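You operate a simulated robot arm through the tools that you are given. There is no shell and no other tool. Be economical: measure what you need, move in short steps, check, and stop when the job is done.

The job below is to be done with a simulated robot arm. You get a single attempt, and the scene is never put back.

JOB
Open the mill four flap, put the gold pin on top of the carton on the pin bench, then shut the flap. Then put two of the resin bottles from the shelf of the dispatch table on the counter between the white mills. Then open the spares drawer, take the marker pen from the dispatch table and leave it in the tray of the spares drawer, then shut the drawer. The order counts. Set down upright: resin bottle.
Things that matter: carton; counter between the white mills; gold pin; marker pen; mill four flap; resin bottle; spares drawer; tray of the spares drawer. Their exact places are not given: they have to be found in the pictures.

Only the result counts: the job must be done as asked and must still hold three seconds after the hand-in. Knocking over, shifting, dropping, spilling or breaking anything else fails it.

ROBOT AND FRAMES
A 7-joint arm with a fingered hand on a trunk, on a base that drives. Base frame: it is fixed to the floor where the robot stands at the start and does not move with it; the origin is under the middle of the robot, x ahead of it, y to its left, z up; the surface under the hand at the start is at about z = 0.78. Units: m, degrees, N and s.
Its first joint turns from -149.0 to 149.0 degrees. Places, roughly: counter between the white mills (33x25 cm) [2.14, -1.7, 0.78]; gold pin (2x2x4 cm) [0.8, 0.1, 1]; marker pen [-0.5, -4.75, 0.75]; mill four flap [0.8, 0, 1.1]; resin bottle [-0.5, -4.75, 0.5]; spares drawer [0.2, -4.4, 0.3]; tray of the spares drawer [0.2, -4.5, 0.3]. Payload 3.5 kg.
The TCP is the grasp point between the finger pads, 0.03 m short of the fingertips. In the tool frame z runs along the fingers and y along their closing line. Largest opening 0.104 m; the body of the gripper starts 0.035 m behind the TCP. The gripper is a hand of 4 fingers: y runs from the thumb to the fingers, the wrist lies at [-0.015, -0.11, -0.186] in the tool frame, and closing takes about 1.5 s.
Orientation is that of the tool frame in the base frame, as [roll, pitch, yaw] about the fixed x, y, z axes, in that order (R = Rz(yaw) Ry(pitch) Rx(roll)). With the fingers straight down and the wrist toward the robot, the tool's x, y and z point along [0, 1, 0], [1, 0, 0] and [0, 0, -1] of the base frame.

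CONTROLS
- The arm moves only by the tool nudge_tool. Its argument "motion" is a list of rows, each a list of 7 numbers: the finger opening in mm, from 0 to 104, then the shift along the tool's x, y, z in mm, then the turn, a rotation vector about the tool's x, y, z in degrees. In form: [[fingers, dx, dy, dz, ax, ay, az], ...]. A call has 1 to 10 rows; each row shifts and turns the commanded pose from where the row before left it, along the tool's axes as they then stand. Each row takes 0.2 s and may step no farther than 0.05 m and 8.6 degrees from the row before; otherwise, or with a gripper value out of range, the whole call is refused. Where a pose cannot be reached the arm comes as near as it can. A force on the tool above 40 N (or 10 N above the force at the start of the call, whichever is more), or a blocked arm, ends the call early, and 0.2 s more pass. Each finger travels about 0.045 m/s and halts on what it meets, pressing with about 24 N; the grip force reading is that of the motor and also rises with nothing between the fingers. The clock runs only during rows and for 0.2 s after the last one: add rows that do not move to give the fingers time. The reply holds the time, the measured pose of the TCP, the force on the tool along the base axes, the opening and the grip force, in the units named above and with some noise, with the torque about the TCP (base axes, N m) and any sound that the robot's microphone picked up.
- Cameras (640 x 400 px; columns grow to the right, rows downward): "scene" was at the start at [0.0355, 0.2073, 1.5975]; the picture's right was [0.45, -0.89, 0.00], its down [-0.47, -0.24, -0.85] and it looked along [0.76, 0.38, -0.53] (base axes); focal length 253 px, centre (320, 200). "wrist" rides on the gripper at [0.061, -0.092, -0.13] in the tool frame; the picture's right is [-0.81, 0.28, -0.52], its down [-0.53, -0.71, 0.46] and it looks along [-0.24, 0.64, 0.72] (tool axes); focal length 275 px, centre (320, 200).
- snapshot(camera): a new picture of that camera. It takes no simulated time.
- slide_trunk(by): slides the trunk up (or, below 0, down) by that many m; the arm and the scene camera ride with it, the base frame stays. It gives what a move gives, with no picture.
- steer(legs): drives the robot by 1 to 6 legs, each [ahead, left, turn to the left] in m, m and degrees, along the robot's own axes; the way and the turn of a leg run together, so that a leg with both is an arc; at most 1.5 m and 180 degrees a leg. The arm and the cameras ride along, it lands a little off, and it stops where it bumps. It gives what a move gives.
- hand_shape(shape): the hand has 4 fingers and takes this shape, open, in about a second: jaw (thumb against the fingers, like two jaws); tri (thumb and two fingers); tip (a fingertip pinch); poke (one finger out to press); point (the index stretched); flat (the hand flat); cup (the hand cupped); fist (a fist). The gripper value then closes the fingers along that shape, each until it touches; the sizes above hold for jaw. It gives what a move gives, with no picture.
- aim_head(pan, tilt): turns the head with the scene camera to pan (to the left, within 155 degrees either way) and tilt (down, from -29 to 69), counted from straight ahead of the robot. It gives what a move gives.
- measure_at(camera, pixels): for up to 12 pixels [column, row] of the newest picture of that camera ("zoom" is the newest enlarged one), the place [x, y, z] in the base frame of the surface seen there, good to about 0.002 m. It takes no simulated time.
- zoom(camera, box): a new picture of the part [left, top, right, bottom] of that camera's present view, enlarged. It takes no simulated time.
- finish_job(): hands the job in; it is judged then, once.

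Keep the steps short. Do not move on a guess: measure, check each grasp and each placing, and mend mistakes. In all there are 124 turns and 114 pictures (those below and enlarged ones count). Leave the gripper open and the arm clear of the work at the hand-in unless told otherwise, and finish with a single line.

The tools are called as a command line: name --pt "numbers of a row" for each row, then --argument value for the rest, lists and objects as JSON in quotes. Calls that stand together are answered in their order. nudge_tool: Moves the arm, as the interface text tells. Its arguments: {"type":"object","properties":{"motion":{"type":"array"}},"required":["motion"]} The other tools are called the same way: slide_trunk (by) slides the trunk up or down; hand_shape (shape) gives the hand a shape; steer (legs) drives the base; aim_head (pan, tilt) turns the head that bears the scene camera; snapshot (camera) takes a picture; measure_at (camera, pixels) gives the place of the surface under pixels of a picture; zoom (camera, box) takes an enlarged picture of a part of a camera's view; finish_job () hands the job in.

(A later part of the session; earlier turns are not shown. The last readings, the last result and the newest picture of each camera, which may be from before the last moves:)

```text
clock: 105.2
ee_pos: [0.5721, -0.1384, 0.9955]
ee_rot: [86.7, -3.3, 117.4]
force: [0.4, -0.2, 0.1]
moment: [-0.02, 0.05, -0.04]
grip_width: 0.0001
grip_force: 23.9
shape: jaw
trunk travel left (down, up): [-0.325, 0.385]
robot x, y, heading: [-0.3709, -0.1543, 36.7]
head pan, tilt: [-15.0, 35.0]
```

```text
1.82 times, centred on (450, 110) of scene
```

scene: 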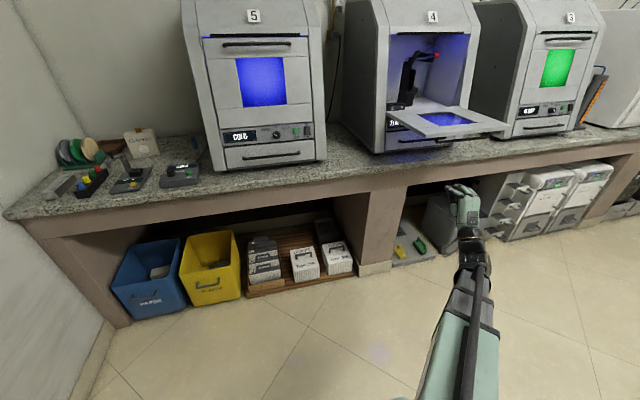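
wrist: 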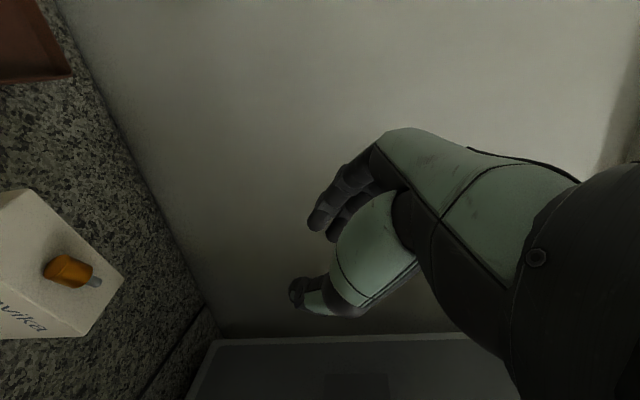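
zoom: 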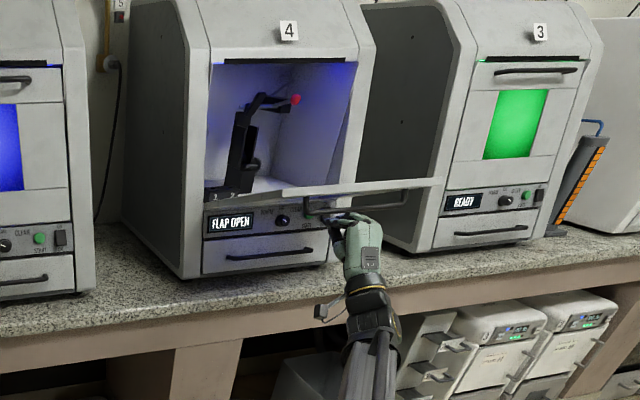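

nudge_tool --pt "0 0 35 22 0 0 0" --pt "0 0 35 22 0 0 0" --pt "0 0 35 22 0 0 0" --pt "0 0 22 30 0 0 0" --pt "0 0 22 30 0 0 0" --pt "0 0 22 30 0 0 0"

zoom --camera "scene" --box '[330, 0, 570, 220]'

```text
clock: 106.6
ee_pos: [0.6755, -0.0811, 1.1651]
ee_rot: [86.7, -3.4, 117.5]
force: [-0.8, -1.2, -2.9]
moment: [0.07, 0.0, 0.01]
grip_width: 0.0002
grip_force: 23.5
shape: jaw
out of reach, approached as far as the arm can: row 5, 6
trunk travel left (down, up): [-0.325, 0.385]
robot x, y, heading: [-0.3676, -0.151, 36.8]
head pan, tilt: [-15.0, 35.0]
```

```text
1.82 times, centred on (450, 110) of scene
```

zoom: 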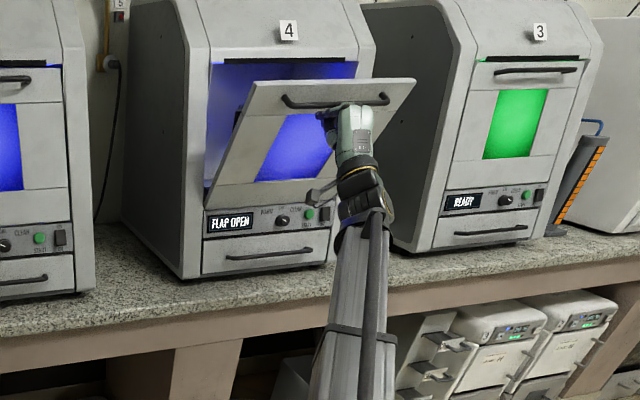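

The flap is near upright; the arm is stretched. I raise the trunk 30 mm and drive the base forward 0.1 m to push it.

slide_trunk --by 0.03

steer --legs '[[0.1, 0, 0]]'

zoom --camera "scene" --box '[330, 0, 570, 220]'

```text
clock: 107.4
ee_pos: [0.6752, -0.08, 1.1973]
ee_rot: [86.6, -3.4, 117.5]
force: [-0.9, -0.8, -0.8]
moment: [-0.03, 0.0, 0.02]
grip_width: 0.0
grip_force: 23.6
shape: jaw
trunk travel left (down, up): [-0.355, 0.355]
robot x, y, heading: [-0.3664, -0.1482, 36.5]
head pan, tilt: [-15.0, 35.0]
```

```text
clock: 108.5
ee_pos: [0.7564, -0.018, 1.1952]
ee_rot: [86.8, -3.4, 117.5]
force: [0.2, -0.5, 0.8]
moment: [-0.03, 0.01, 0.0]
grip_width: 0.0001
grip_force: 24.0
shape: jaw
trunk travel left (down, up): [-0.355, 0.355]
robot x, y, heading: [-0.2899, -0.0921, 36.7]
head pan, tilt: [-15.0, 35.0]
```

```text
1.82 times, centred on (450, 110) of scene
```

zoom: 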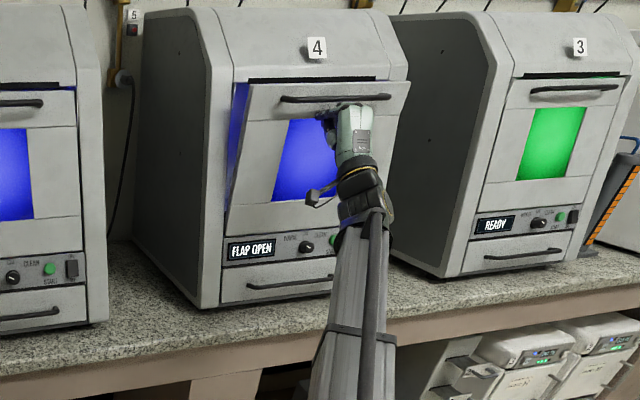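

Nearly shut. I drive 50 mm more, then push with fine arm steps.

steer --legs '[[0.05, 0, 0]]'

nudge_tool --pt "0 0 0 6 0 0 0" --pt "0 0 0 6 0 0 0" --pt "0 0 0 6 0 0 0" --pt "0 0 0 6 0 0 0"

zoom --camera "scene" --box '[330, 0, 570, 220]'

```text
clock: 109.5
ee_pos: [0.7975, 0.0125, 1.1951]
ee_rot: [86.8, -3.4, 117.4]
force: [-0.8, 0.5, -0.4]
moment: [0.02, 0.01, -0.02]
grip_width: 0.0002
grip_force: 24.3
shape: jaw
trunk travel left (down, up): [-0.355, 0.355]
robot x, y, heading: [-0.2429, -0.0667, 36.5]
head pan, tilt: [-15.0, 35.0]
```

```text
clock: 110.5
ee_pos: [0.7979, 0.023, 1.1925]
ee_rot: [86.7, -3.4, 117.5]
force: [-2.6, -2.6, 1.3]
moment: [0.05, -0.05, 0.02]
grip_width: 0.0
grip_force: 24.0
shape: jaw
out of reach, approached as far as the arm can: row 1, 2, 3, 4
trunk travel left (down, up): [-0.355, 0.355]
robot x, y, heading: [-0.2466, -0.0561, 36.6]
head pan, tilt: [-15.0, 35.0]
```

```text
1.82 times, centred on (450, 110) of scene
```

zoom: 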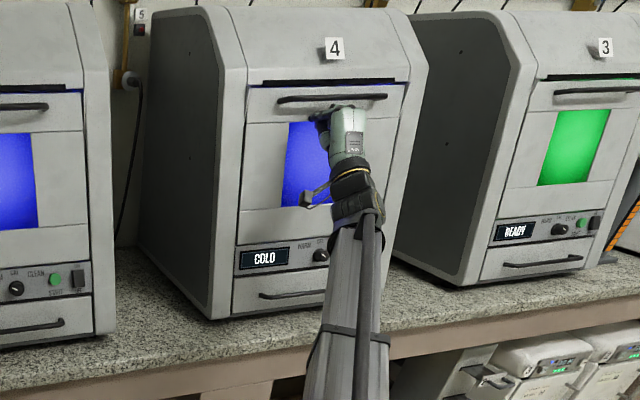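

Display shows COLD: the flap is shut. I give a small extra push with the base, then back straight off.

steer --legs '[[0.012, 0, 0], [-0.2, 0, 0]]'

zoom --camera "scene" --box '[330, 0, 570, 220]'

aim_head --pan 25 --tilt 30

snapshot --camera "scene"

```text
clock: 111.3
ee_pos: [0.7996, 0.0222, 1.197]
ee_rot: [86.2, -3.4, 117.5]
force: [-9.2, -4.4, 2.4]
moment: [0.07, -0.11, 0.11]
grip_width: 0.0001
grip_force: 24.4
shape: jaw
trunk travel left (down, up): [-0.355, 0.355]
robot x, y, heading: [-0.2359, -0.0544, 36.7]
head pan, tilt: [-15.0, 35.0]
stopped in leg 1: the force on the tool passed its limit at 46 N (the readings are from after the stop); the commanded pose is now the measured one
```

```text
1.82 times, centred on (450, 110) of scene
```

zoom: 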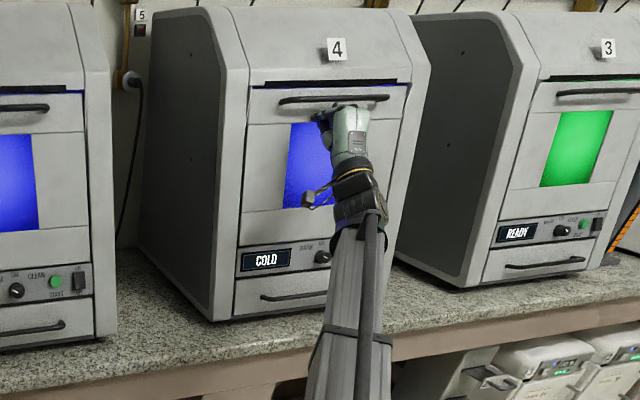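

```text
clock: 112.4
ee_pos: [0.8001, 0.023, 1.197]
ee_rot: [86.3, -3.4, 117.4]
force: [-15.7, -7.4, 1.9]
moment: [0.11, -0.1, 0.25]
grip_width: 0.0
grip_force: 23.7
shape: jaw
trunk travel left (down, up): [-0.355, 0.355]
robot x, y, heading: [-0.2381, -0.0555, 36.6]
head pan, tilt: [25.0, 30.0]
```

```text
41 pictures are left
```

scene: 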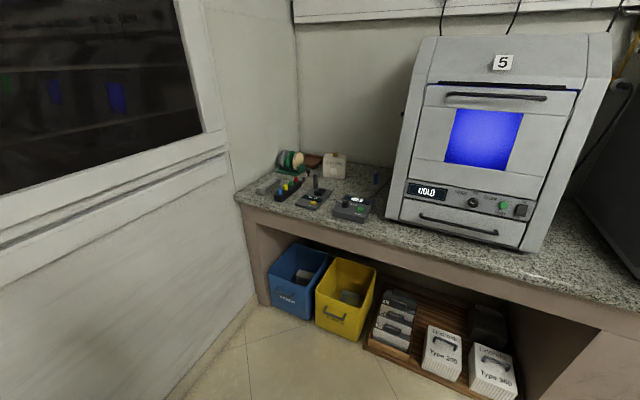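

The flap is firmly shut. I back off and look along the aisle toward the far tables.

steer --legs '[[-0.15, 0, 0]]'

aim_head --pan -110 --tilt 22

snapshot --camera "scene"

```text
clock: 113.7
ee_pos: [0.6797, -0.0609, 1.193]
ee_rot: [86.4, -3.4, 117.7]
force: [-0.8, -0.2, -1.2]
moment: [0.0, 0.0, -0.02]
grip_width: 0.0
grip_force: 23.6
shape: jaw
trunk travel left (down, up): [-0.355, 0.355]
robot x, y, heading: [-0.3611, -0.1466, 37.0]
head pan, tilt: [25.0, 30.0]
```

```text
clock: 115.9
ee_pos: [0.6798, -0.062, 1.1939]
ee_rot: [86.4, -3.4, 117.9]
force: [0.0, -1.0, 0.3]
moment: [-0.06, 0.03, 0.0]
grip_width: 0.0
grip_force: 23.2
shape: jaw
trunk travel left (down, up): [-0.355, 0.355]
robot x, y, heading: [-0.362, -0.1478, 36.9]
head pan, tilt: [-110.0, 22.0]
```

```text
40 pictures are left
```

scene: 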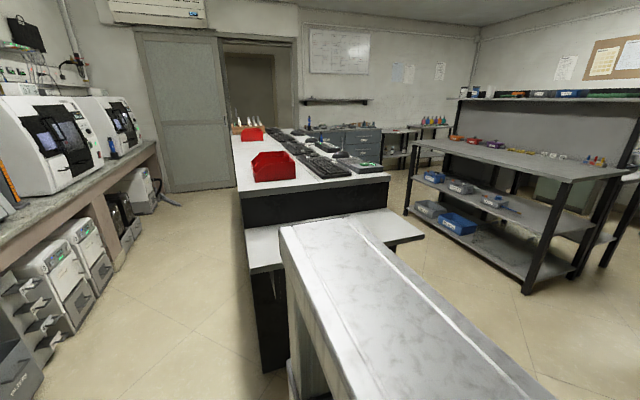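

measure_at --camera "scene" --pixels '[[285, 228], [360, 230], [255, 365], [240, 190], [388, 177], [247, 265], [420, 238], [236, 130], [262, 390], [405, 212], [525, 290], [150, 210]]'

zoom --camera "scene" --box '[230, 90, 470, 210]'

```text
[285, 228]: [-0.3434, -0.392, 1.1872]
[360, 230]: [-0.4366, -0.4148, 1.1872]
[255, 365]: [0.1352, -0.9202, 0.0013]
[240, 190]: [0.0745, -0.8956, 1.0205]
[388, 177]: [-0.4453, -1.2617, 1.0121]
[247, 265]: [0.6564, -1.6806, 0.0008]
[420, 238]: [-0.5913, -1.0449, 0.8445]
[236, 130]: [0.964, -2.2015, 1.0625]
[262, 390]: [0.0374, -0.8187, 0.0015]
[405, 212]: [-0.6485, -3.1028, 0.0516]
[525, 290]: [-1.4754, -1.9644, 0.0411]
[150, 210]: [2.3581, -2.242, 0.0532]
```

```text
2.67 times, centred on (350, 150) of scene
```

zoom: 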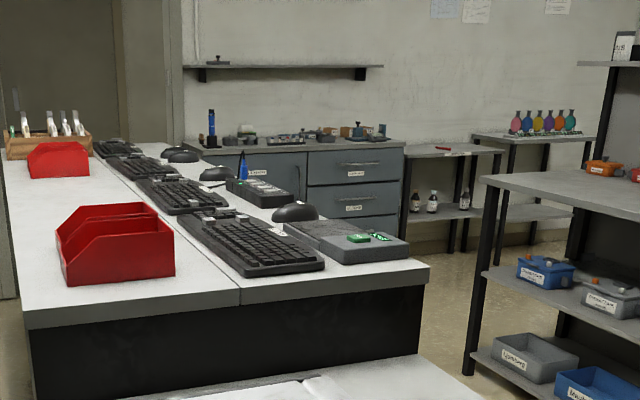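

The plate is the robot's own trunk. The clear route: back to between printer table and island wing, turn right, along the aisle between island and rack to the far tables. I raise the trunk first so the arm clears everything.

slide_trunk --by 0.27

steer --legs '[[-0.67, -0.05, 0], [-0.67, 0, 0], [0, 0, -90]]'

```text
clock: 118.7
ee_pos: [0.6796, -0.0612, 1.464]
ee_rot: [86.4, -3.4, 117.7]
force: [-0.8, -0.6, -0.1]
moment: [0.02, -0.01, 0.01]
grip_width: 0.0
grip_force: 24.1
shape: jaw
trunk travel left (down, up): [-0.625, 0.085]
robot x, y, heading: [-0.36, -0.1439, 36.8]
head pan, tilt: [-110.0, 22.0]
```

```text
clock: 129.4
ee_pos: [-1.2729, -2.0311, 1.4644]
ee_rot: [86.4, -3.4, 29.0]
force: [-1.0, 0.3, 0.3]
moment: [0.01, 0.01, 0.0]
grip_width: 0.0
grip_force: 23.9
shape: jaw
trunk travel left (down, up): [-0.625, 0.085]
robot x, y, heading: [-1.3785, -0.9921, -51.9]
head pan, tilt: [-110.0, 22.0]
```

The hand is extended to the right, toward the rack. I tuck it: turn it downward and bring it left and back.

nudge_tool --pt "30 38 0 -25 8.5 0 0" --pt "30 38 -4 -25 8.5 0 0" --pt "30 38 -8 -24 8.5 0 0" --pt "30 38 -11 -22 8.5 0 0" --pt "30 38 -15 -20 8.5 0 0" --pt "30 38 -17 -17 8.5 0 0" --pt "30 42 0 0 8.5 0 0" --pt "30 45 0 0 8.5 0 0" --pt "30 45 0 0 8.5 0 0" --pt "30 45 0 0 8.5 0 0"

steer --legs '[[0, 0, -2], [1.3, 0, 0]]'

aim_head --pan -10 --tilt 30

snapshot --camera "scene"

```text
clock: 131.6
ee_pos: [-0.9878, -1.7011, 1.4755]
ee_rot: [171.5, -3.5, 29.0]
force: [-0.3, 0.3, 0.3]
moment: [0.0, 0.0, 0.03]
grip_width: 0.0298
grip_force: 0.0
shape: jaw
trunk travel left (down, up): [-0.625, 0.085]
robot x, y, heading: [-1.379, -0.9894, -51.8]
head pan, tilt: [-110.0, 22.0]
```

```text
clock: 138.6
ee_pos: [-0.1984, -2.7563, 1.4753]
ee_rot: [171.3, -3.4, 28.7]
force: [-0.4, 0.2, 0.4]
moment: [0.01, -0.01, 0.04]
grip_width: 0.0297
grip_force: 0.1
shape: jaw
trunk travel left (down, up): [-0.625, 0.085]
robot x, y, heading: [-0.5866, -2.0451, -52.1]
head pan, tilt: [-110.0, 22.0]
```

```text
clock: 140.3
ee_pos: [-0.1995, -2.7546, 1.4746]
ee_rot: [171.4, -3.4, 28.9]
force: [-0.3, -0.1, -0.5]
moment: [-0.04, -0.03, 0.01]
grip_width: 0.0298
grip_force: 0.1
shape: jaw
trunk travel left (down, up): [-0.625, 0.085]
robot x, y, heading: [-0.5876, -2.0415, -52.0]
head pan, tilt: [-10.0, 30.0]
```

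```text
38 pictures are left
```

scene: 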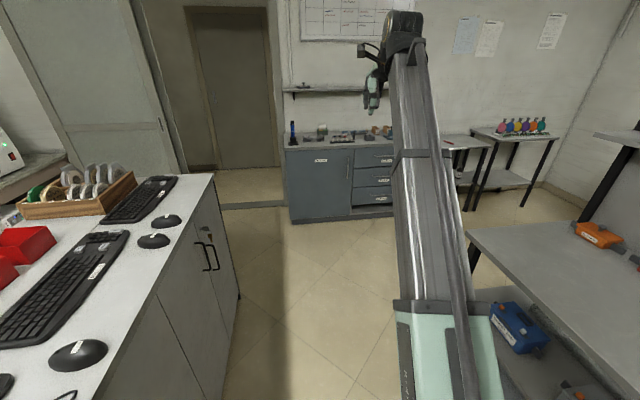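

measure_at --camera "scene" --pixels '[[214, 176], [239, 296], [135, 170], [293, 223], [352, 217], [353, 180], [378, 200], [378, 160], [288, 148], [385, 145], [466, 148], [520, 210]]'

zoom --camera "scene" --box '[280, 100, 520, 230]'

```text
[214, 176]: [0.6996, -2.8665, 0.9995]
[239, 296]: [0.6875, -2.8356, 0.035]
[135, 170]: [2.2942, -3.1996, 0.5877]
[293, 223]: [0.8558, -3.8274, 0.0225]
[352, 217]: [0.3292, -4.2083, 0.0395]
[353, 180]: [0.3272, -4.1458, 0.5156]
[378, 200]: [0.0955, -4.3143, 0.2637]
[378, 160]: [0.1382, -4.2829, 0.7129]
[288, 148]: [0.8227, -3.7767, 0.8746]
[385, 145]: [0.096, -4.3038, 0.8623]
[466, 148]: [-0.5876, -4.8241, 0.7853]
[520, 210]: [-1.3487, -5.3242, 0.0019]
```

```text
2.67 times, centred on (400, 165) of scene
```

zoom: 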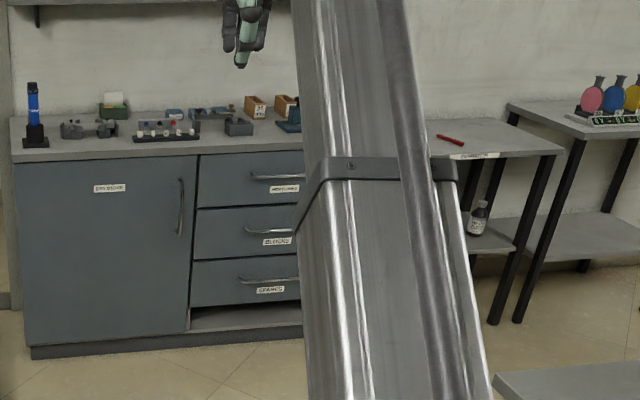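

Measured: cabinet front at r≈3.59, island end at r≈2.73; the SPARES drawer is the bottom one (z≈0.26). Now drive on to in front of the dispatch table.

steer --legs '[[0, 0, -1.8], [1.4, 0, 0], [0, -1.45, 0]]'

aim_head --pan 12 --tilt 45

snapshot --camera "scene"

```text
clock: 154.7
ee_pos: [-0.6904, -4.7595, 1.4749]
ee_rot: [171.5, -3.3, 22.1]
force: [1.8, 0.8, 0.1]
moment: [0.01, 0.0, 0.03]
grip_width: 0.0296
grip_force: 0.1
shape: jaw
trunk travel left (down, up): [-0.625, 0.085]
robot x, y, heading: [-0.9931, -4.0059, -58.9]
head pan, tilt: [-10.0, 30.0]
```

```text
clock: 155.6
ee_pos: [-0.6906, -4.7587, 1.4753]
ee_rot: [171.4, -3.3, 22.0]
force: [0.0, 0.0, 0.2]
moment: [0.0, 0.02, -0.03]
grip_width: 0.0297
grip_force: 0.1
shape: jaw
trunk travel left (down, up): [-0.625, 0.085]
robot x, y, heading: [-0.9888, -4.0067, -58.7]
head pan, tilt: [12.0, 45.0]
```

```text
36 pictures are left
```

scene: 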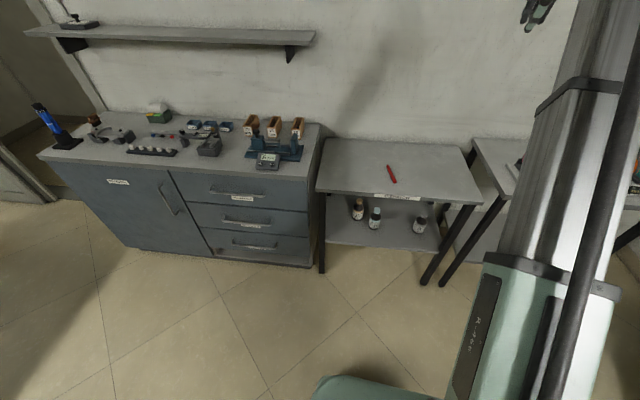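

measure_at --camera "scene" --pixels '[[358, 203], [358, 213], [375, 212], [375, 224], [421, 221], [420, 232], [391, 172], [320, 190], [478, 203], [340, 238], [265, 247], [444, 250]]'

zoom --camera "scene" --box '[310, 140, 490, 290]'

```text
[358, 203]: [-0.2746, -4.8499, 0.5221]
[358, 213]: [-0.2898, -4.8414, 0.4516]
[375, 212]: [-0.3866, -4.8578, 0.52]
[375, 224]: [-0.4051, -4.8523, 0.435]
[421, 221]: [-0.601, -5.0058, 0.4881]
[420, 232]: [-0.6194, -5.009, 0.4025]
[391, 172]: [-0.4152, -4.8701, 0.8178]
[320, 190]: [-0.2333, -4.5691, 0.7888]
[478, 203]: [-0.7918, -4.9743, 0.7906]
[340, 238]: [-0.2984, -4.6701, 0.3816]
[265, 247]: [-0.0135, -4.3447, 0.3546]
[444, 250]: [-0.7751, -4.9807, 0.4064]
```

```text
2.67 times, centred on (400, 215) of scene
```

zoom: 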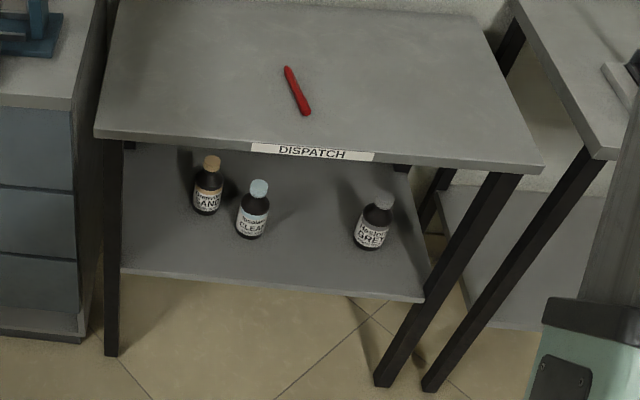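

Bottles: CLEAR at (-0.395,-4.866), GREY at (-0.61,-5.017), SAND further back; shelf z≈0.39. I straighten the base, point the hand forward, and lower the trunk.

steer --legs '[[0, 0, 4.9]]'

nudge_tool --pt "60 0 0 0 -8.5 0 0" --pt "60 0 0 0 -8.5 0 0" --pt "60 0 0 0 -8.5 0 0" --pt "60 0 0 0 -8.5 0 0" --pt "60 0 0 0 -8.5 0 0" --pt "60 0 0 0 -8.5 0 0" --pt "60 0 0 0 -8.5 0 0" --pt "60 0 0 0 -8.5 0 0" --pt "60 0 0 -20 -8.5 0 0" --pt "60 0 0 -20 0 0 0"

nudge_tool --pt "60 0 0 0 0 0 8.5" --pt "60 0 0 0 0 0 8.5" --pt "60 0 0 0 0 0 8.5" --pt "60 0 0 0 0 0 8.5" --pt "60 0 0 0 0 0 8.5" --pt "60 0 0 0 0 0 8.5" --pt "60 0 0 0 0 0 8.5" --pt "60 0 0 0 0 0 8.5" --pt "60 0 0 0 0 0 8.5" --pt "60 0 0 0 0 0 8.5"

```text
clock: 156.5
ee_pos: [-0.6275, -4.7288, 1.4756]
ee_rot: [171.4, -3.3, 27.0]
force: [-0.4, 1.4, -0.3]
moment: [0.01, 0.0, 0.01]
grip_width: 0.0298
grip_force: 0.1
shape: jaw
trunk travel left (down, up): [-0.625, 0.085]
robot x, y, heading: [-0.9917, -4.0084, -54.0]
head pan, tilt: [12.0, 45.0]
```

```text
clock: 158.7
ee_pos: [-0.6467, -4.6951, 1.4818]
ee_rot: [94.8, -3.4, 26.9]
force: [1.2, -0.1, -0.2]
moment: [-0.01, -0.03, 0.0]
grip_width: 0.0599
grip_force: 0.0
shape: jaw
trunk travel left (down, up): [-0.625, 0.085]
robot x, y, heading: [-0.9907, -4.0067, -53.7]
head pan, tilt: [12.0, 45.0]
```

```text
clock: 160.9
ee_pos: [-0.6458, -4.6943, 1.4823]
ee_rot: [164.1, -84.8, -46.7]
force: [-0.2, -1.0, -0.2]
moment: [0.0, 0.0, 0.02]
grip_width: 0.06
grip_force: 0.1
shape: jaw
trunk travel left (down, up): [-0.625, 0.085]
robot x, y, heading: [-0.9906, -4.0091, -53.8]
head pan, tilt: [12.0, 45.0]
```

Roll worked: x is up, thumb left. I lower the trunk 0.6 m and then the hand to about bottle height, in front of the table.

slide_trunk --by -0.6

nudge_tool --pt "80 -47 0 0 8 0 0" --pt "80 -47 0 0 0 0 0" --pt "80 -47 0 0 0 0 0" --pt "80 -47 0 0 0 0 0" --pt "80 -47 0 0 0 0 0" --pt "80 -47 0 0 0 0 0" --pt "80 -47 0 0 0 0 0" --pt "80 -47 0 0 0 0 0" --pt "80 -47 0 0 0 0 0"

aim_head --pan -5 --tilt 35

snapshot --camera "scene"

snapshot --camera "wrist"

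```text
refused: -0.6 is not a number from -0.4 to 0.4
```

```text
clock: 162.9
ee_pos: [-0.6703, -4.6672, 1.0604]
ee_rot: [169.2, -84.8, -43.7]
force: [-0.7, -0.4, -0.1]
moment: [-0.01, 0.04, 0.04]
grip_width: 0.0794
grip_force: 0.1
shape: jaw
trunk travel left (down, up): [-0.625, 0.085]
robot x, y, heading: [-0.9914, -4.0086, -54.0]
head pan, tilt: [12.0, 45.0]
```

```text
clock: 163.7
ee_pos: [-0.6708, -4.6659, 1.0607]
ee_rot: [170.2, -84.8, -44.7]
force: [0.4, 0.3, -0.6]
moment: [0.02, -0.02, -0.02]
grip_width: 0.0796
grip_force: 0.1
shape: jaw
trunk travel left (down, up): [-0.625, 0.085]
robot x, y, heading: [-0.9936, -4.0043, -54.1]
head pan, tilt: [-5.0, 35.0]
```

```text
34 pictures are left
```

scene: 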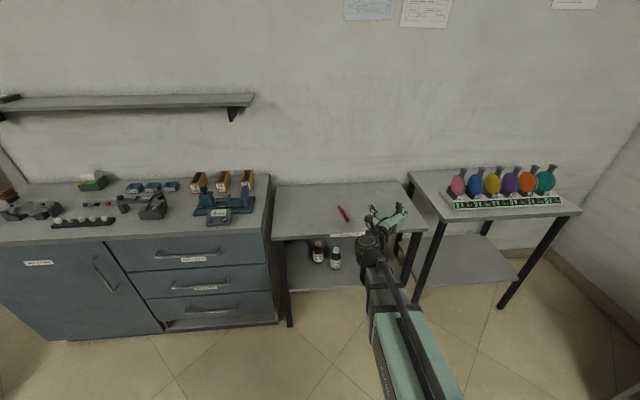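

```text
33 pictures are left
```

wrist: 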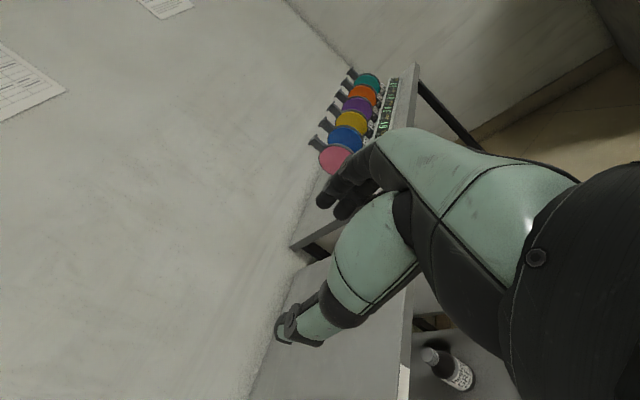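

slide_trunk --by -0.4

slide_trunk --by -0.2

aim_head --pan -2 --tilt 25

snapshot --camera "scene"

```text
clock: 167.5
ee_pos: [-0.6701, -4.6663, 0.6602]
ee_rot: [169.6, -84.8, -44.3]
force: [-0.5, -0.2, 0.1]
moment: [0.03, 0.02, 0.02]
grip_width: 0.0794
grip_force: 0.0
shape: jaw
trunk travel left (down, up): [-0.225, 0.485]
robot x, y, heading: [-0.9923, -4.0091, -54.2]
head pan, tilt: [-5.0, 35.0]
```

```text
clock: 169.7
ee_pos: [-0.6692, -4.6663, 0.4595]
ee_rot: [170.2, -84.8, -45.0]
force: [0.2, -0.6, 0.6]
moment: [0.01, -0.01, -0.01]
grip_width: 0.0797
grip_force: 0.2
shape: jaw
trunk travel left (down, up): [-0.025, 0.685]
robot x, y, heading: [-0.9887, -4.0048, -53.9]
head pan, tilt: [-5.0, 35.0]
```

```text
clock: 170.4
ee_pos: [-0.6707, -4.666, 0.46]
ee_rot: [170.4, -84.9, -45.1]
force: [-0.2, 0.4, 0.1]
moment: [-0.02, 0.02, -0.01]
grip_width: 0.0798
grip_force: 0.2
shape: jaw
trunk travel left (down, up): [-0.025, 0.685]
robot x, y, heading: [-0.992, -4.0077, -53.9]
head pan, tilt: [-2.0, 25.0]
```

```text
32 pictures are left
```

scene: 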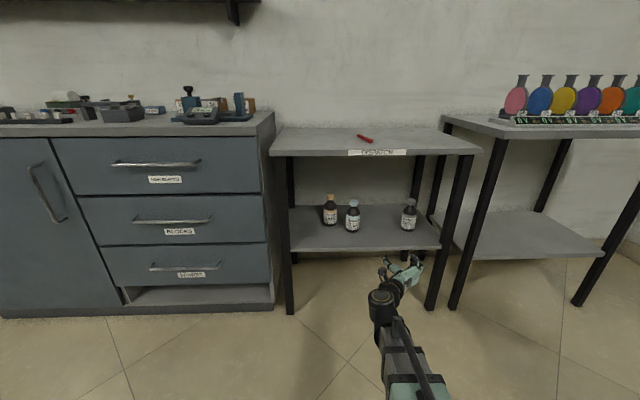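

measure_at --camera "scene" --pixels '[[410, 202], [408, 213], [408, 220], [401, 218], [415, 218], [408, 229], [353, 203], [352, 222], [345, 222], [359, 222], [330, 213], [436, 246]]'

zoom --camera "scene" --box '[280, 180, 460, 310]'

```text
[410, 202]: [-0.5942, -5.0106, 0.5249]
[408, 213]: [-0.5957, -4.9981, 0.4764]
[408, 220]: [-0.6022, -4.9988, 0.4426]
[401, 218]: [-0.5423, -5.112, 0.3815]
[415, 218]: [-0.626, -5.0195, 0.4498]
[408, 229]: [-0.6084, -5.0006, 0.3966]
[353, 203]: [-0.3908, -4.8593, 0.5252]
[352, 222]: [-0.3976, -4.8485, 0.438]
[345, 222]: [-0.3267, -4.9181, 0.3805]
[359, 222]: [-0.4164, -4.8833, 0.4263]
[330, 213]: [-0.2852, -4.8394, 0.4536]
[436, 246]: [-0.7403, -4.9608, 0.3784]
```

```text
3.08 times, centred on (370, 245) of scene
```

zoom: 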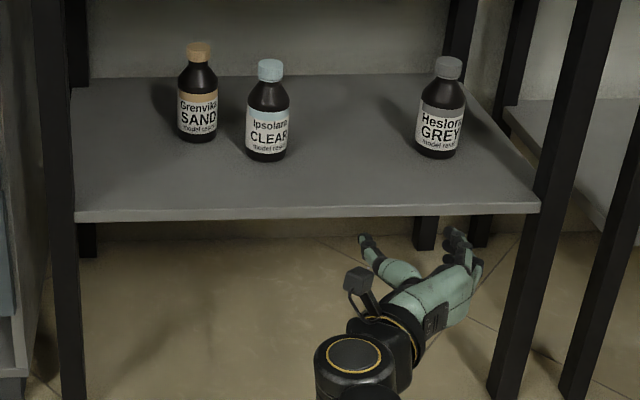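

GREY centre ≈(-0.590,-5.022). I line up 140 mm to the right and go forward to 60 mm short.

nudge_tool --pt "76 2 46.7 0 0 0 0" --pt "76 2 46.7 0 0 0 0" --pt "76 2 46.7 0 0 0 0" --pt "76 2 0 46 0 0 0" --pt "76 2 0 46 0 0 0" --pt "76 2 0 46 0 0 0" --pt "76 2 0 46 0 0 0" --pt "76 2 0 46 0 0 0" --pt "76 2 0 46 0 0 0"

snapshot --camera "wrist"

zoom --camera "scene" --box '[310, 160, 490, 290]'

```text
clock: 172.4
ee_pos: [-0.6244, -4.9702, 0.4535]
ee_rot: [169.6, -84.8, -44.2]
force: [0.2, 0.6, 0.4]
moment: [0.01, 0.02, -0.02]
grip_width: 0.0762
grip_force: 0.0
shape: jaw
trunk travel left (down, up): [-0.025, 0.685]
robot x, y, heading: [-0.9911, -4.009, -53.8]
head pan, tilt: [-2.0, 25.0]
```

```text
30 pictures are left
```

wrist: 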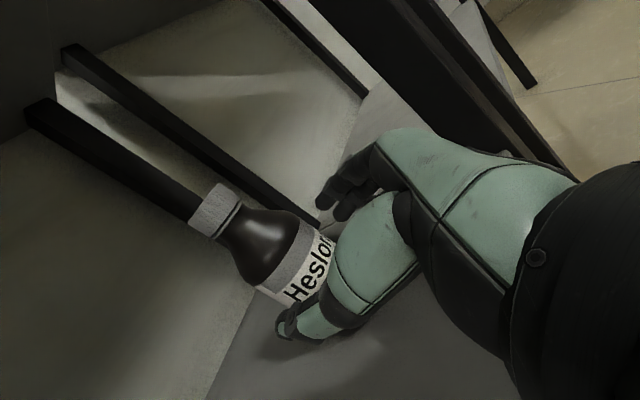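

```text
3.08 times, centred on (400, 225) of scene
```

zoom: 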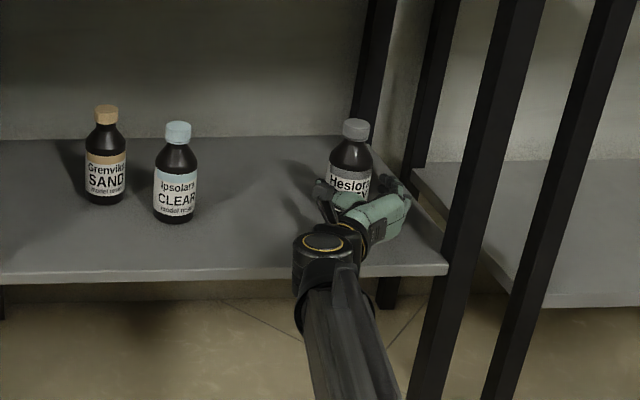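

Bottle is centred between thumb and fingers. I advance 58 mm and close.

nudge_tool --pt "76 1 0 30 0 0 0" --pt "76 1 0 28 0 0 0" --pt "30 0 0 0 0 0 0" --pt "30 0 0 0 0 0 0" --pt "30 0 0 0 0 0 0" --pt "30 0 0 0 0 0 0" --pt "30 0 0 0 0 0 0" --pt "30 0 0 0 0 0 0" --pt "30 0 0 0 0 0 0"

snapshot --camera "wrist"

```text
clock: 174.4
ee_pos: [-0.589, -5.0196, 0.4534]
ee_rot: [170.4, -84.9, -45.0]
force: [0.9, -1.2, 0.6]
moment: [-0.04, -0.02, -0.01]
grip_width: 0.0435
grip_force: 24.2
shape: jaw
trunk travel left (down, up): [-0.025, 0.685]
robot x, y, heading: [-0.9927, -4.0095, -53.8]
head pan, tilt: [-2.0, 25.0]
```

```text
28 pictures are left
```

wrist: 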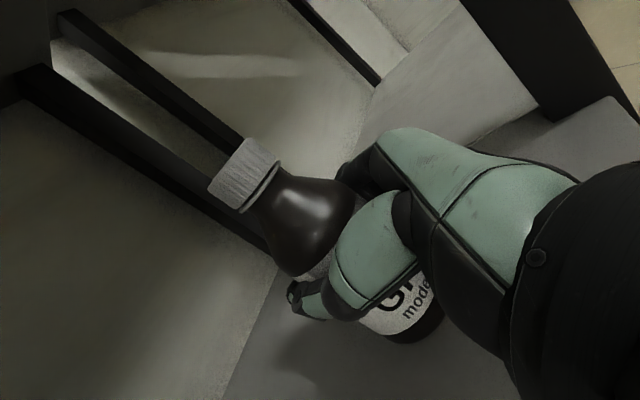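

Firm grip (43 mm). I lift 25 mm and withdraw straight back.

nudge_tool --pt "30 25 0 0 0 0 0" --pt "30 0 0 -44 0 0 0" --pt "30 0 0 -44 0 0 0" --pt "30 0 0 -44 0 0 0" --pt "30 0 0 -44 0 0 0" --pt "30 0 0 -44 0 0 0" --pt "30 0 0 -44 0 0 0" --pt "30 0 0 -44 0 0 0" --pt "30 0 0 -44 0 0 0"

slide_trunk --by 0.4

slide_trunk --by 0.25

aim_head --pan 70 --tilt 25

snapshot --camera "scene"

```text
clock: 176.4
ee_pos: [-0.7956, -4.7347, 0.5064]
ee_rot: [170.7, -84.8, -45.3]
force: [0.2, 0.1, -4.1]
moment: [0.01, -0.01, 0.01]
grip_width: 0.0435
grip_force: 24.4
shape: jaw
trunk travel left (down, up): [-0.025, 0.685]
robot x, y, heading: [-0.9907, -4.0066, -53.9]
head pan, tilt: [-2.0, 25.0]
```

```text
clock: 180.2
ee_pos: [-0.7956, -4.7362, 0.9058]
ee_rot: [169.8, -84.8, -44.4]
force: [-0.7, -1.4, -3.6]
moment: [0.0, -0.01, 0.01]
grip_width: 0.0436
grip_force: 24.0
shape: jaw
trunk travel left (down, up): [-0.425, 0.285]
robot x, y, heading: [-0.992, -4.0072, -54.0]
head pan, tilt: [-2.0, 25.0]
```

```text
clock: 182.8
ee_pos: [-0.7948, -4.735, 1.1556]
ee_rot: [170.4, -84.9, -45.1]
force: [0.8, 0.0, -3.6]
moment: [0.0, -0.02, -0.02]
grip_width: 0.0438
grip_force: 23.9
shape: jaw
trunk travel left (down, up): [-0.675, 0.035]
robot x, y, heading: [-0.994, -4.008, -54.3]
head pan, tilt: [-2.0, 25.0]
```

```text
clock: 184.2
ee_pos: [-0.7951, -4.7369, 1.1554]
ee_rot: [169.7, -84.8, -44.3]
force: [-0.4, 0.0, -3.1]
moment: [-0.01, -0.01, 0.01]
grip_width: 0.0435
grip_force: 23.7
shape: jaw
trunk travel left (down, up): [-0.675, 0.035]
robot x, y, heading: [-0.9914, -4.0062, -54.2]
head pan, tilt: [70.0, 25.0]
```

```text
27 pictures are left
```

scene: 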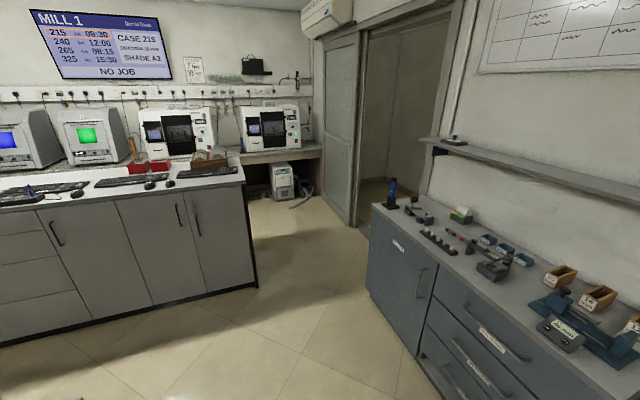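

measure_at --camera "scene" --pixels '[[243, 175], [257, 287], [232, 160], [300, 205], [284, 198], [245, 155], [300, 150], [190, 150], [225, 152], [292, 120], [160, 150], [320, 150]]'

nudge_tool --pt "30 0 0 -30 0 0 0" --pt "30 0 0 -30 0 0 0" --pt "30 0 0 -30 0 0 0"

zoom --camera "scene" --box '[120, 90, 330, 220]'

```text
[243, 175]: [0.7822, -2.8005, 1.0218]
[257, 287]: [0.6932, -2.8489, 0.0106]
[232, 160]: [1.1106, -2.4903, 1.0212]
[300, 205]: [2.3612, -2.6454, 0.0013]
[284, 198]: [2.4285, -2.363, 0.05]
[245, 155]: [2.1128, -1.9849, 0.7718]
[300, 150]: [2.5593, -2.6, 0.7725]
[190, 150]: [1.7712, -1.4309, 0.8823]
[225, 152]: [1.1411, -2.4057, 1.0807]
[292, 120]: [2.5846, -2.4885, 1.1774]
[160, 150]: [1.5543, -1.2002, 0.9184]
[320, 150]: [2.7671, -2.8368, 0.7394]
```

```text
clock: 185.0
ee_pos: [-0.848, -4.6639, 1.1645]
ee_rot: [169.8, -84.7, -44.4]
force: [0.4, -0.1, -3.5]
moment: [0.04, -0.01, 0.03]
grip_width: 0.0432
grip_force: 23.8
shape: jaw
trunk travel left (down, up): [-0.675, 0.035]
robot x, y, heading: [-0.9909, -4.0079, -54.0]
head pan, tilt: [70.0, 25.0]
```

```text
3.05 times, centred on (225, 155) of scene
```

zoom: 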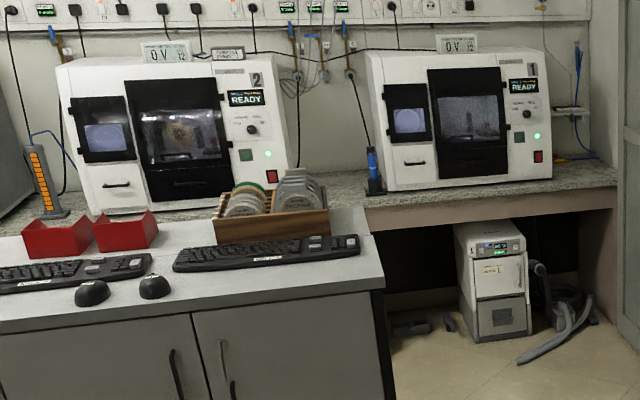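

Island corner at n≈-0.57, counter edge at n≈0.53. I turn to face the mill wall and drive through the gap at the island's end.

steer --legs '[[0, 0, 90.2], [1.3, -0.45, 0], [1.45, 0, 0]]'

```text
clock: 202.5
ee_pos: [2.1174, -2.5831, 1.1627]
ee_rot: [170.2, -84.9, 44.5]
force: [-0.6, 0.4, -4.2]
moment: [-0.02, 0.01, 0.01]
grip_width: 0.0433
grip_force: 23.9
shape: jaw
trunk travel left (down, up): [-0.675, 0.035]
robot x, y, heading: [1.4587, -2.7196, 35.4]
head pan, tilt: [70.0, 25.0]
```

steer --legs '[[0.22, 0, 0.8], [0, 0.66, 0]]'

aim_head --pan -15 --tilt 30

snapshot --camera "scene"

```text
clock: 205.3
ee_pos: [2.2331, -2.3525, 1.164]
ee_rot: [171.5, -84.8, 45.3]
force: [0.1, -0.8, -4.7]
moment: [0.02, -0.02, 0.06]
grip_width: 0.0431
grip_force: 24.6
shape: jaw
trunk travel left (down, up): [-0.675, 0.035]
robot x, y, heading: [1.5821, -2.5136, 37.6]
head pan, tilt: [70.0, 25.0]
stopped in leg 2: the robot was blocked; the commanded pose is now the measured one
```

```text
clock: 206.8
ee_pos: [2.2311, -2.3527, 1.1641]
ee_rot: [170.0, -84.8, 47.0]
force: [0.0, -0.1, -3.8]
moment: [-0.01, -0.02, 0.01]
grip_width: 0.043
grip_force: 24.3
shape: jaw
trunk travel left (down, up): [-0.675, 0.035]
robot x, y, heading: [1.5777, -2.5086, 37.2]
head pan, tilt: [-15.0, 30.0]
```

```text
25 pictures are left
```

scene: 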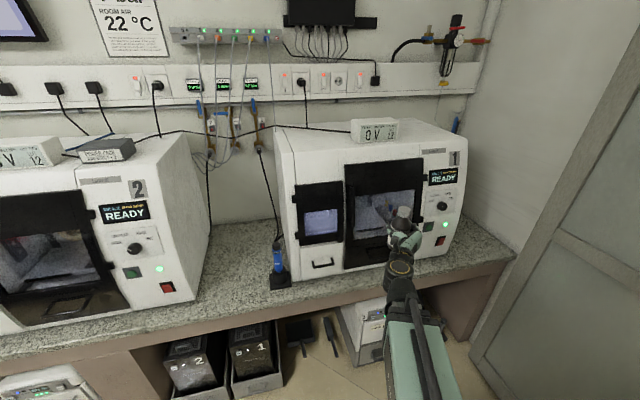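

The base touched near the island corner. I measure the free counter, then move forward 0.1 m and left.

measure_at --camera "scene" --pixels '[[280, 283], [270, 287], [195, 300], [208, 225], [262, 225], [255, 285], [230, 260], [205, 315], [320, 290], [300, 260], [470, 265], [268, 250]]'

steer --legs '[[0.1, 0, -0.5], [0, 0.33, 0]]'

```text
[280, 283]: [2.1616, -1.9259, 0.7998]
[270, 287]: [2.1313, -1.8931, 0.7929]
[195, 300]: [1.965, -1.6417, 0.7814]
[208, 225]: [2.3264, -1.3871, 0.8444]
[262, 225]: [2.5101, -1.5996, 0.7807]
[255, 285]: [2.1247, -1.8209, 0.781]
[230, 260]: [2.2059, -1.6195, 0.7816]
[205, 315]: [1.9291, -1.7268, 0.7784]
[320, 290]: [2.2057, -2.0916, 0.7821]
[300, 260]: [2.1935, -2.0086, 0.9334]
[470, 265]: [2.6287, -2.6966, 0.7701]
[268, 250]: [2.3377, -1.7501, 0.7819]
```

```text
clock: 209.8
ee_pos: [2.1104, -2.0331, 1.1631]
ee_rot: [170.3, -84.8, 46.0]
force: [-1.0, 0.0, -3.6]
moment: [0.0, 0.0, 0.01]
grip_width: 0.0431
grip_force: 24.4
shape: jaw
trunk travel left (down, up): [-0.675, 0.035]
robot x, y, heading: [1.4549, -2.1876, 36.7]
head pan, tilt: [-15.0, 30.0]
```

Free counter: r≈2.47–2.75 (pen stand at r≈2.78). I'll put GREY deeper at (n 0.80, r 2.66). First move the hand left 226 mm, then lower the trunk.

nudge_tool --pt "30 0 -45 0 0 0 0" --pt "30 0 -45 0 0 0 0" --pt "30 0 -45 0 0 0 0" --pt "30 0 -45 0 0 0 0" --pt "30 0 -46 0 0 0 0"

slide_trunk --by -0.25

```text
clock: 211.0
ee_pos: [2.0022, -1.8414, 1.1588]
ee_rot: [169.9, -84.9, 46.3]
force: [-0.3, -0.1, -2.5]
moment: [0.0, 0.0, 0.0]
grip_width: 0.043
grip_force: 23.2
shape: jaw
out of reach, approached as far as the arm can: row 1, 2, 3
trunk travel left (down, up): [-0.675, 0.035]
robot x, y, heading: [1.4553, -2.1867, 36.7]
head pan, tilt: [-15.0, 30.0]
```

```text
clock: 213.6
ee_pos: [2.0026, -1.842, 0.91]
ee_rot: [170.4, -84.8, 45.8]
force: [0.3, 0.1, -4.1]
moment: [0.0, 0.0, -0.03]
grip_width: 0.0428
grip_force: 23.9
shape: jaw
trunk travel left (down, up): [-0.425, 0.285]
robot x, y, heading: [1.4569, -2.1881, 37.0]
head pan, tilt: [-15.0, 30.0]
```

nudge_tool --pt "30 2 -1 45 0 0 0" --pt "30 2 -1 45 0 0 0" --pt "30 2 -1 45 0 0 0" --pt "30 2 -1 45 0 0 0" --pt "30 2 -1 45 0 0 0" --pt "30 2 -1 45 0 0 0"

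snapshot --camera "scene"

```text
clock: 215.0
ee_pos: [2.2157, -1.6789, 0.897]
ee_rot: [170.2, -84.9, 46.0]
force: [0.5, 0.2, -3.3]
moment: [0.01, -0.01, 0.01]
grip_width: 0.0427
grip_force: 24.0
shape: jaw
trunk travel left (down, up): [-0.425, 0.285]
robot x, y, heading: [1.4579, -2.1858, 36.7]
head pan, tilt: [-15.0, 30.0]
```

```text
24 pictures are left
```

scene: 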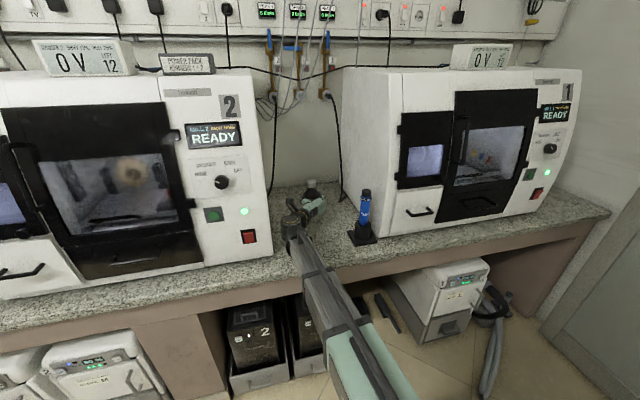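

Clear on both sides. I lower the bottle to the counter, the last millimetres slowly.

nudge_tool --pt "30 -18 0 0 0 0 0" --pt "30 -18 0 0 0 0 0" --pt "30 -3 0 0 0 0 0" --pt "30 -2 0 0 0 0 0" --pt "30 0 0 0 0 0 0"

```text
clock: 216.2
ee_pos: [2.2142, -1.6805, 0.8568]
ee_rot: [171.1, -84.9, 45.2]
force: [-0.2, 0.9, -3.9]
moment: [-0.05, -0.03, 0.01]
grip_width: 0.0428
grip_force: 24.2
shape: jaw
trunk travel left (down, up): [-0.425, 0.285]
robot x, y, heading: [1.4586, -2.1868, 37.1]
head pan, tilt: [-15.0, 30.0]
```

nudge_tool --pt "30 -1.5 0 0 0 0 0" --pt "30 -1.5 0 0 0 0 0" --pt "30 0 0 0 0 0 0"

```text
clock: 217.0
ee_pos: [2.2143, -1.6801, 0.8544]
ee_rot: [169.7, -84.9, 46.5]
force: [3.1, 1.2, 3.7]
moment: [-0.09, -0.11, 0.03]
grip_width: 0.0429
grip_force: 23.7
shape: jaw
trunk travel left (down, up): [-0.425, 0.285]
robot x, y, heading: [1.4571, -2.1887, 37.0]
head pan, tilt: [-15.0, 30.0]
```

Contact felt (force z flipped to +3.7 N). I open and withdraw straight back.

nudge_tool --pt "50 0 0 0 0 0 0" --pt "60 0 0 0 0 0 0" --pt "70 0 0 0 0 0 0" --pt "76 0 0 0 0 0 0" --pt "76 0 0 0 0 0 0" --pt "76 1 0 -30 0 0 0" --pt "76 1 0 -40 0 0 0" --pt "76 1 0 -45 0 0 0" --pt "76 1 0 -45 0 0 0" --pt "76 1 0 -45 0 0 0"

nudge_tool --pt "76 0 0 -45 0 0 0" --pt "76 0 0 -25 0 0 0"

slide_trunk --by 0.27

zoom --camera "scene" --box '[200, 150, 440, 300]'

```text
clock: 219.2
ee_pos: [2.0501, -1.8012, 0.878]
ee_rot: [169.5, -84.8, 46.7]
force: [0.0, -0.2, 0.7]
moment: [0.01, -0.01, 0.0]
grip_width: 0.0758
grip_force: 0.1
shape: jaw
trunk travel left (down, up): [-0.425, 0.285]
robot x, y, heading: [1.4584, -2.1872, 36.9]
head pan, tilt: [-15.0, 30.0]
```

```text
clock: 219.8
ee_pos: [1.9943, -1.8424, 0.8858]
ee_rot: [169.9, -84.8, 46.4]
force: [0.4, 0.1, 1.0]
moment: [0.02, 0.02, -0.01]
grip_width: 0.0757
grip_force: 0.1
shape: jaw
trunk travel left (down, up): [-0.425, 0.285]
robot x, y, heading: [1.4578, -2.189, 36.6]
head pan, tilt: [-15.0, 30.0]
```

```text
clock: 222.5
ee_pos: [1.994, -1.8426, 1.1558]
ee_rot: [169.6, -84.8, 46.7]
force: [-0.6, 0.2, -0.3]
moment: [-0.02, 0.04, -0.03]
grip_width: 0.0757
grip_force: 0.0
shape: jaw
trunk travel left (down, up): [-0.695, 0.015]
robot x, y, heading: [1.4586, -2.186, 36.6]
head pan, tilt: [-15.0, 30.0]
```

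```text
2.67 times, centred on (320, 225) of scene
```

zoom: 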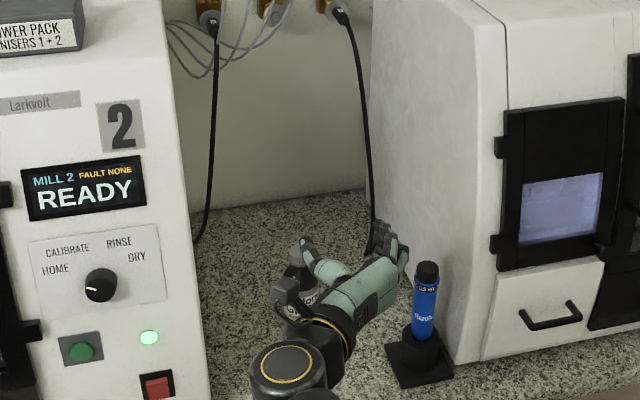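

GREY stands upright between the mills. I drive back to the dispatch table for CLEAR.

steer --legs '[[0, -0.45, 0], [-1.45, 0, 0], [-0.3, 0, -0.3], [-1.3, 0.45, 0], [0, 0, -90]]'

```text
clock: 244.0
ee_pos: [-0.6258, -4.5775, 1.1549]
ee_rot: [169.3, -84.8, -44.2]
force: [1.0, 0.7, 0.8]
moment: [0.01, 0.01, 0.01]
grip_width: 0.0758
grip_force: 0.1
shape: jaw
trunk travel left (down, up): [-0.695, 0.015]
robot x, y, heading: [-0.9556, -4.0314, -54.2]
head pan, tilt: [-15.0, 30.0]
```

slide_trunk --by -0.4

slide_trunk --by -0.28

aim_head --pan 5 --tilt 25

zoom --camera "scene" --box '[220, 140, 460, 300]'

```text
clock: 247.9
ee_pos: [-0.6255, -4.5775, 0.755]
ee_rot: [169.2, -84.8, -44.1]
force: [-0.2, -0.9, 0.4]
moment: [0.01, 0.02, -0.04]
grip_width: 0.0757
grip_force: 0.0
shape: jaw
trunk travel left (down, up): [-0.295, 0.415]
robot x, y, heading: [-0.9599, -4.0329, -54.3]
head pan, tilt: [-15.0, 30.0]
```

```text
clock: 250.7
ee_pos: [-0.625, -4.5776, 0.476]
ee_rot: [170.6, -84.8, -45.5]
force: [0.4, -0.7, -0.4]
moment: [-0.01, -0.02, 0.0]
grip_width: 0.0758
grip_force: 0.1
shape: jaw
trunk travel left (down, up): [-0.015, 0.695]
robot x, y, heading: [-0.958, -4.0352, -54.2]
head pan, tilt: [-15.0, 30.0]
```

```text
clock: 251.5
ee_pos: [-0.6248, -4.5775, 0.4774]
ee_rot: [170.0, -84.8, -45.0]
force: [0.1, -0.1, 0.4]
moment: [-0.02, 0.01, 0.0]
grip_width: 0.0756
grip_force: 0.1
shape: jaw
trunk travel left (down, up): [-0.015, 0.695]
robot x, y, heading: [-0.9552, -4.0336, -54.5]
head pan, tilt: [5.0, 25.0]
```

```text
2.50 times, centred on (340, 220) of scene
```

zoom: 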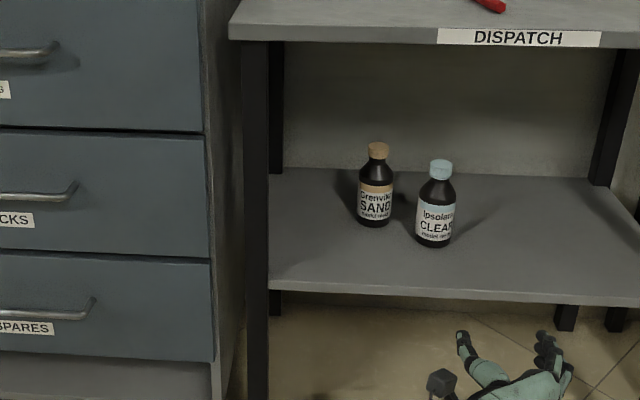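

measure_at --camera "zoom" --pixels '[[441, 166], [436, 220], [436, 200], [378, 150], [376, 205], [390, 205], [30, 312], [92, 305], [10, 310], [485, 5]]'

```text
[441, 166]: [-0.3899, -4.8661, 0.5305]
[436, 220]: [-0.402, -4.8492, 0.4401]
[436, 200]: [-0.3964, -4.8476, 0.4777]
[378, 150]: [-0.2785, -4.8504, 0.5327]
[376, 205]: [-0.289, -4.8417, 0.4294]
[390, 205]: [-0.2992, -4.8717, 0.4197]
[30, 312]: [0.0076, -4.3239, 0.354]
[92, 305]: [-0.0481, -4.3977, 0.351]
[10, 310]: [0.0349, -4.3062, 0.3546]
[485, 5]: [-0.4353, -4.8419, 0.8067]
```

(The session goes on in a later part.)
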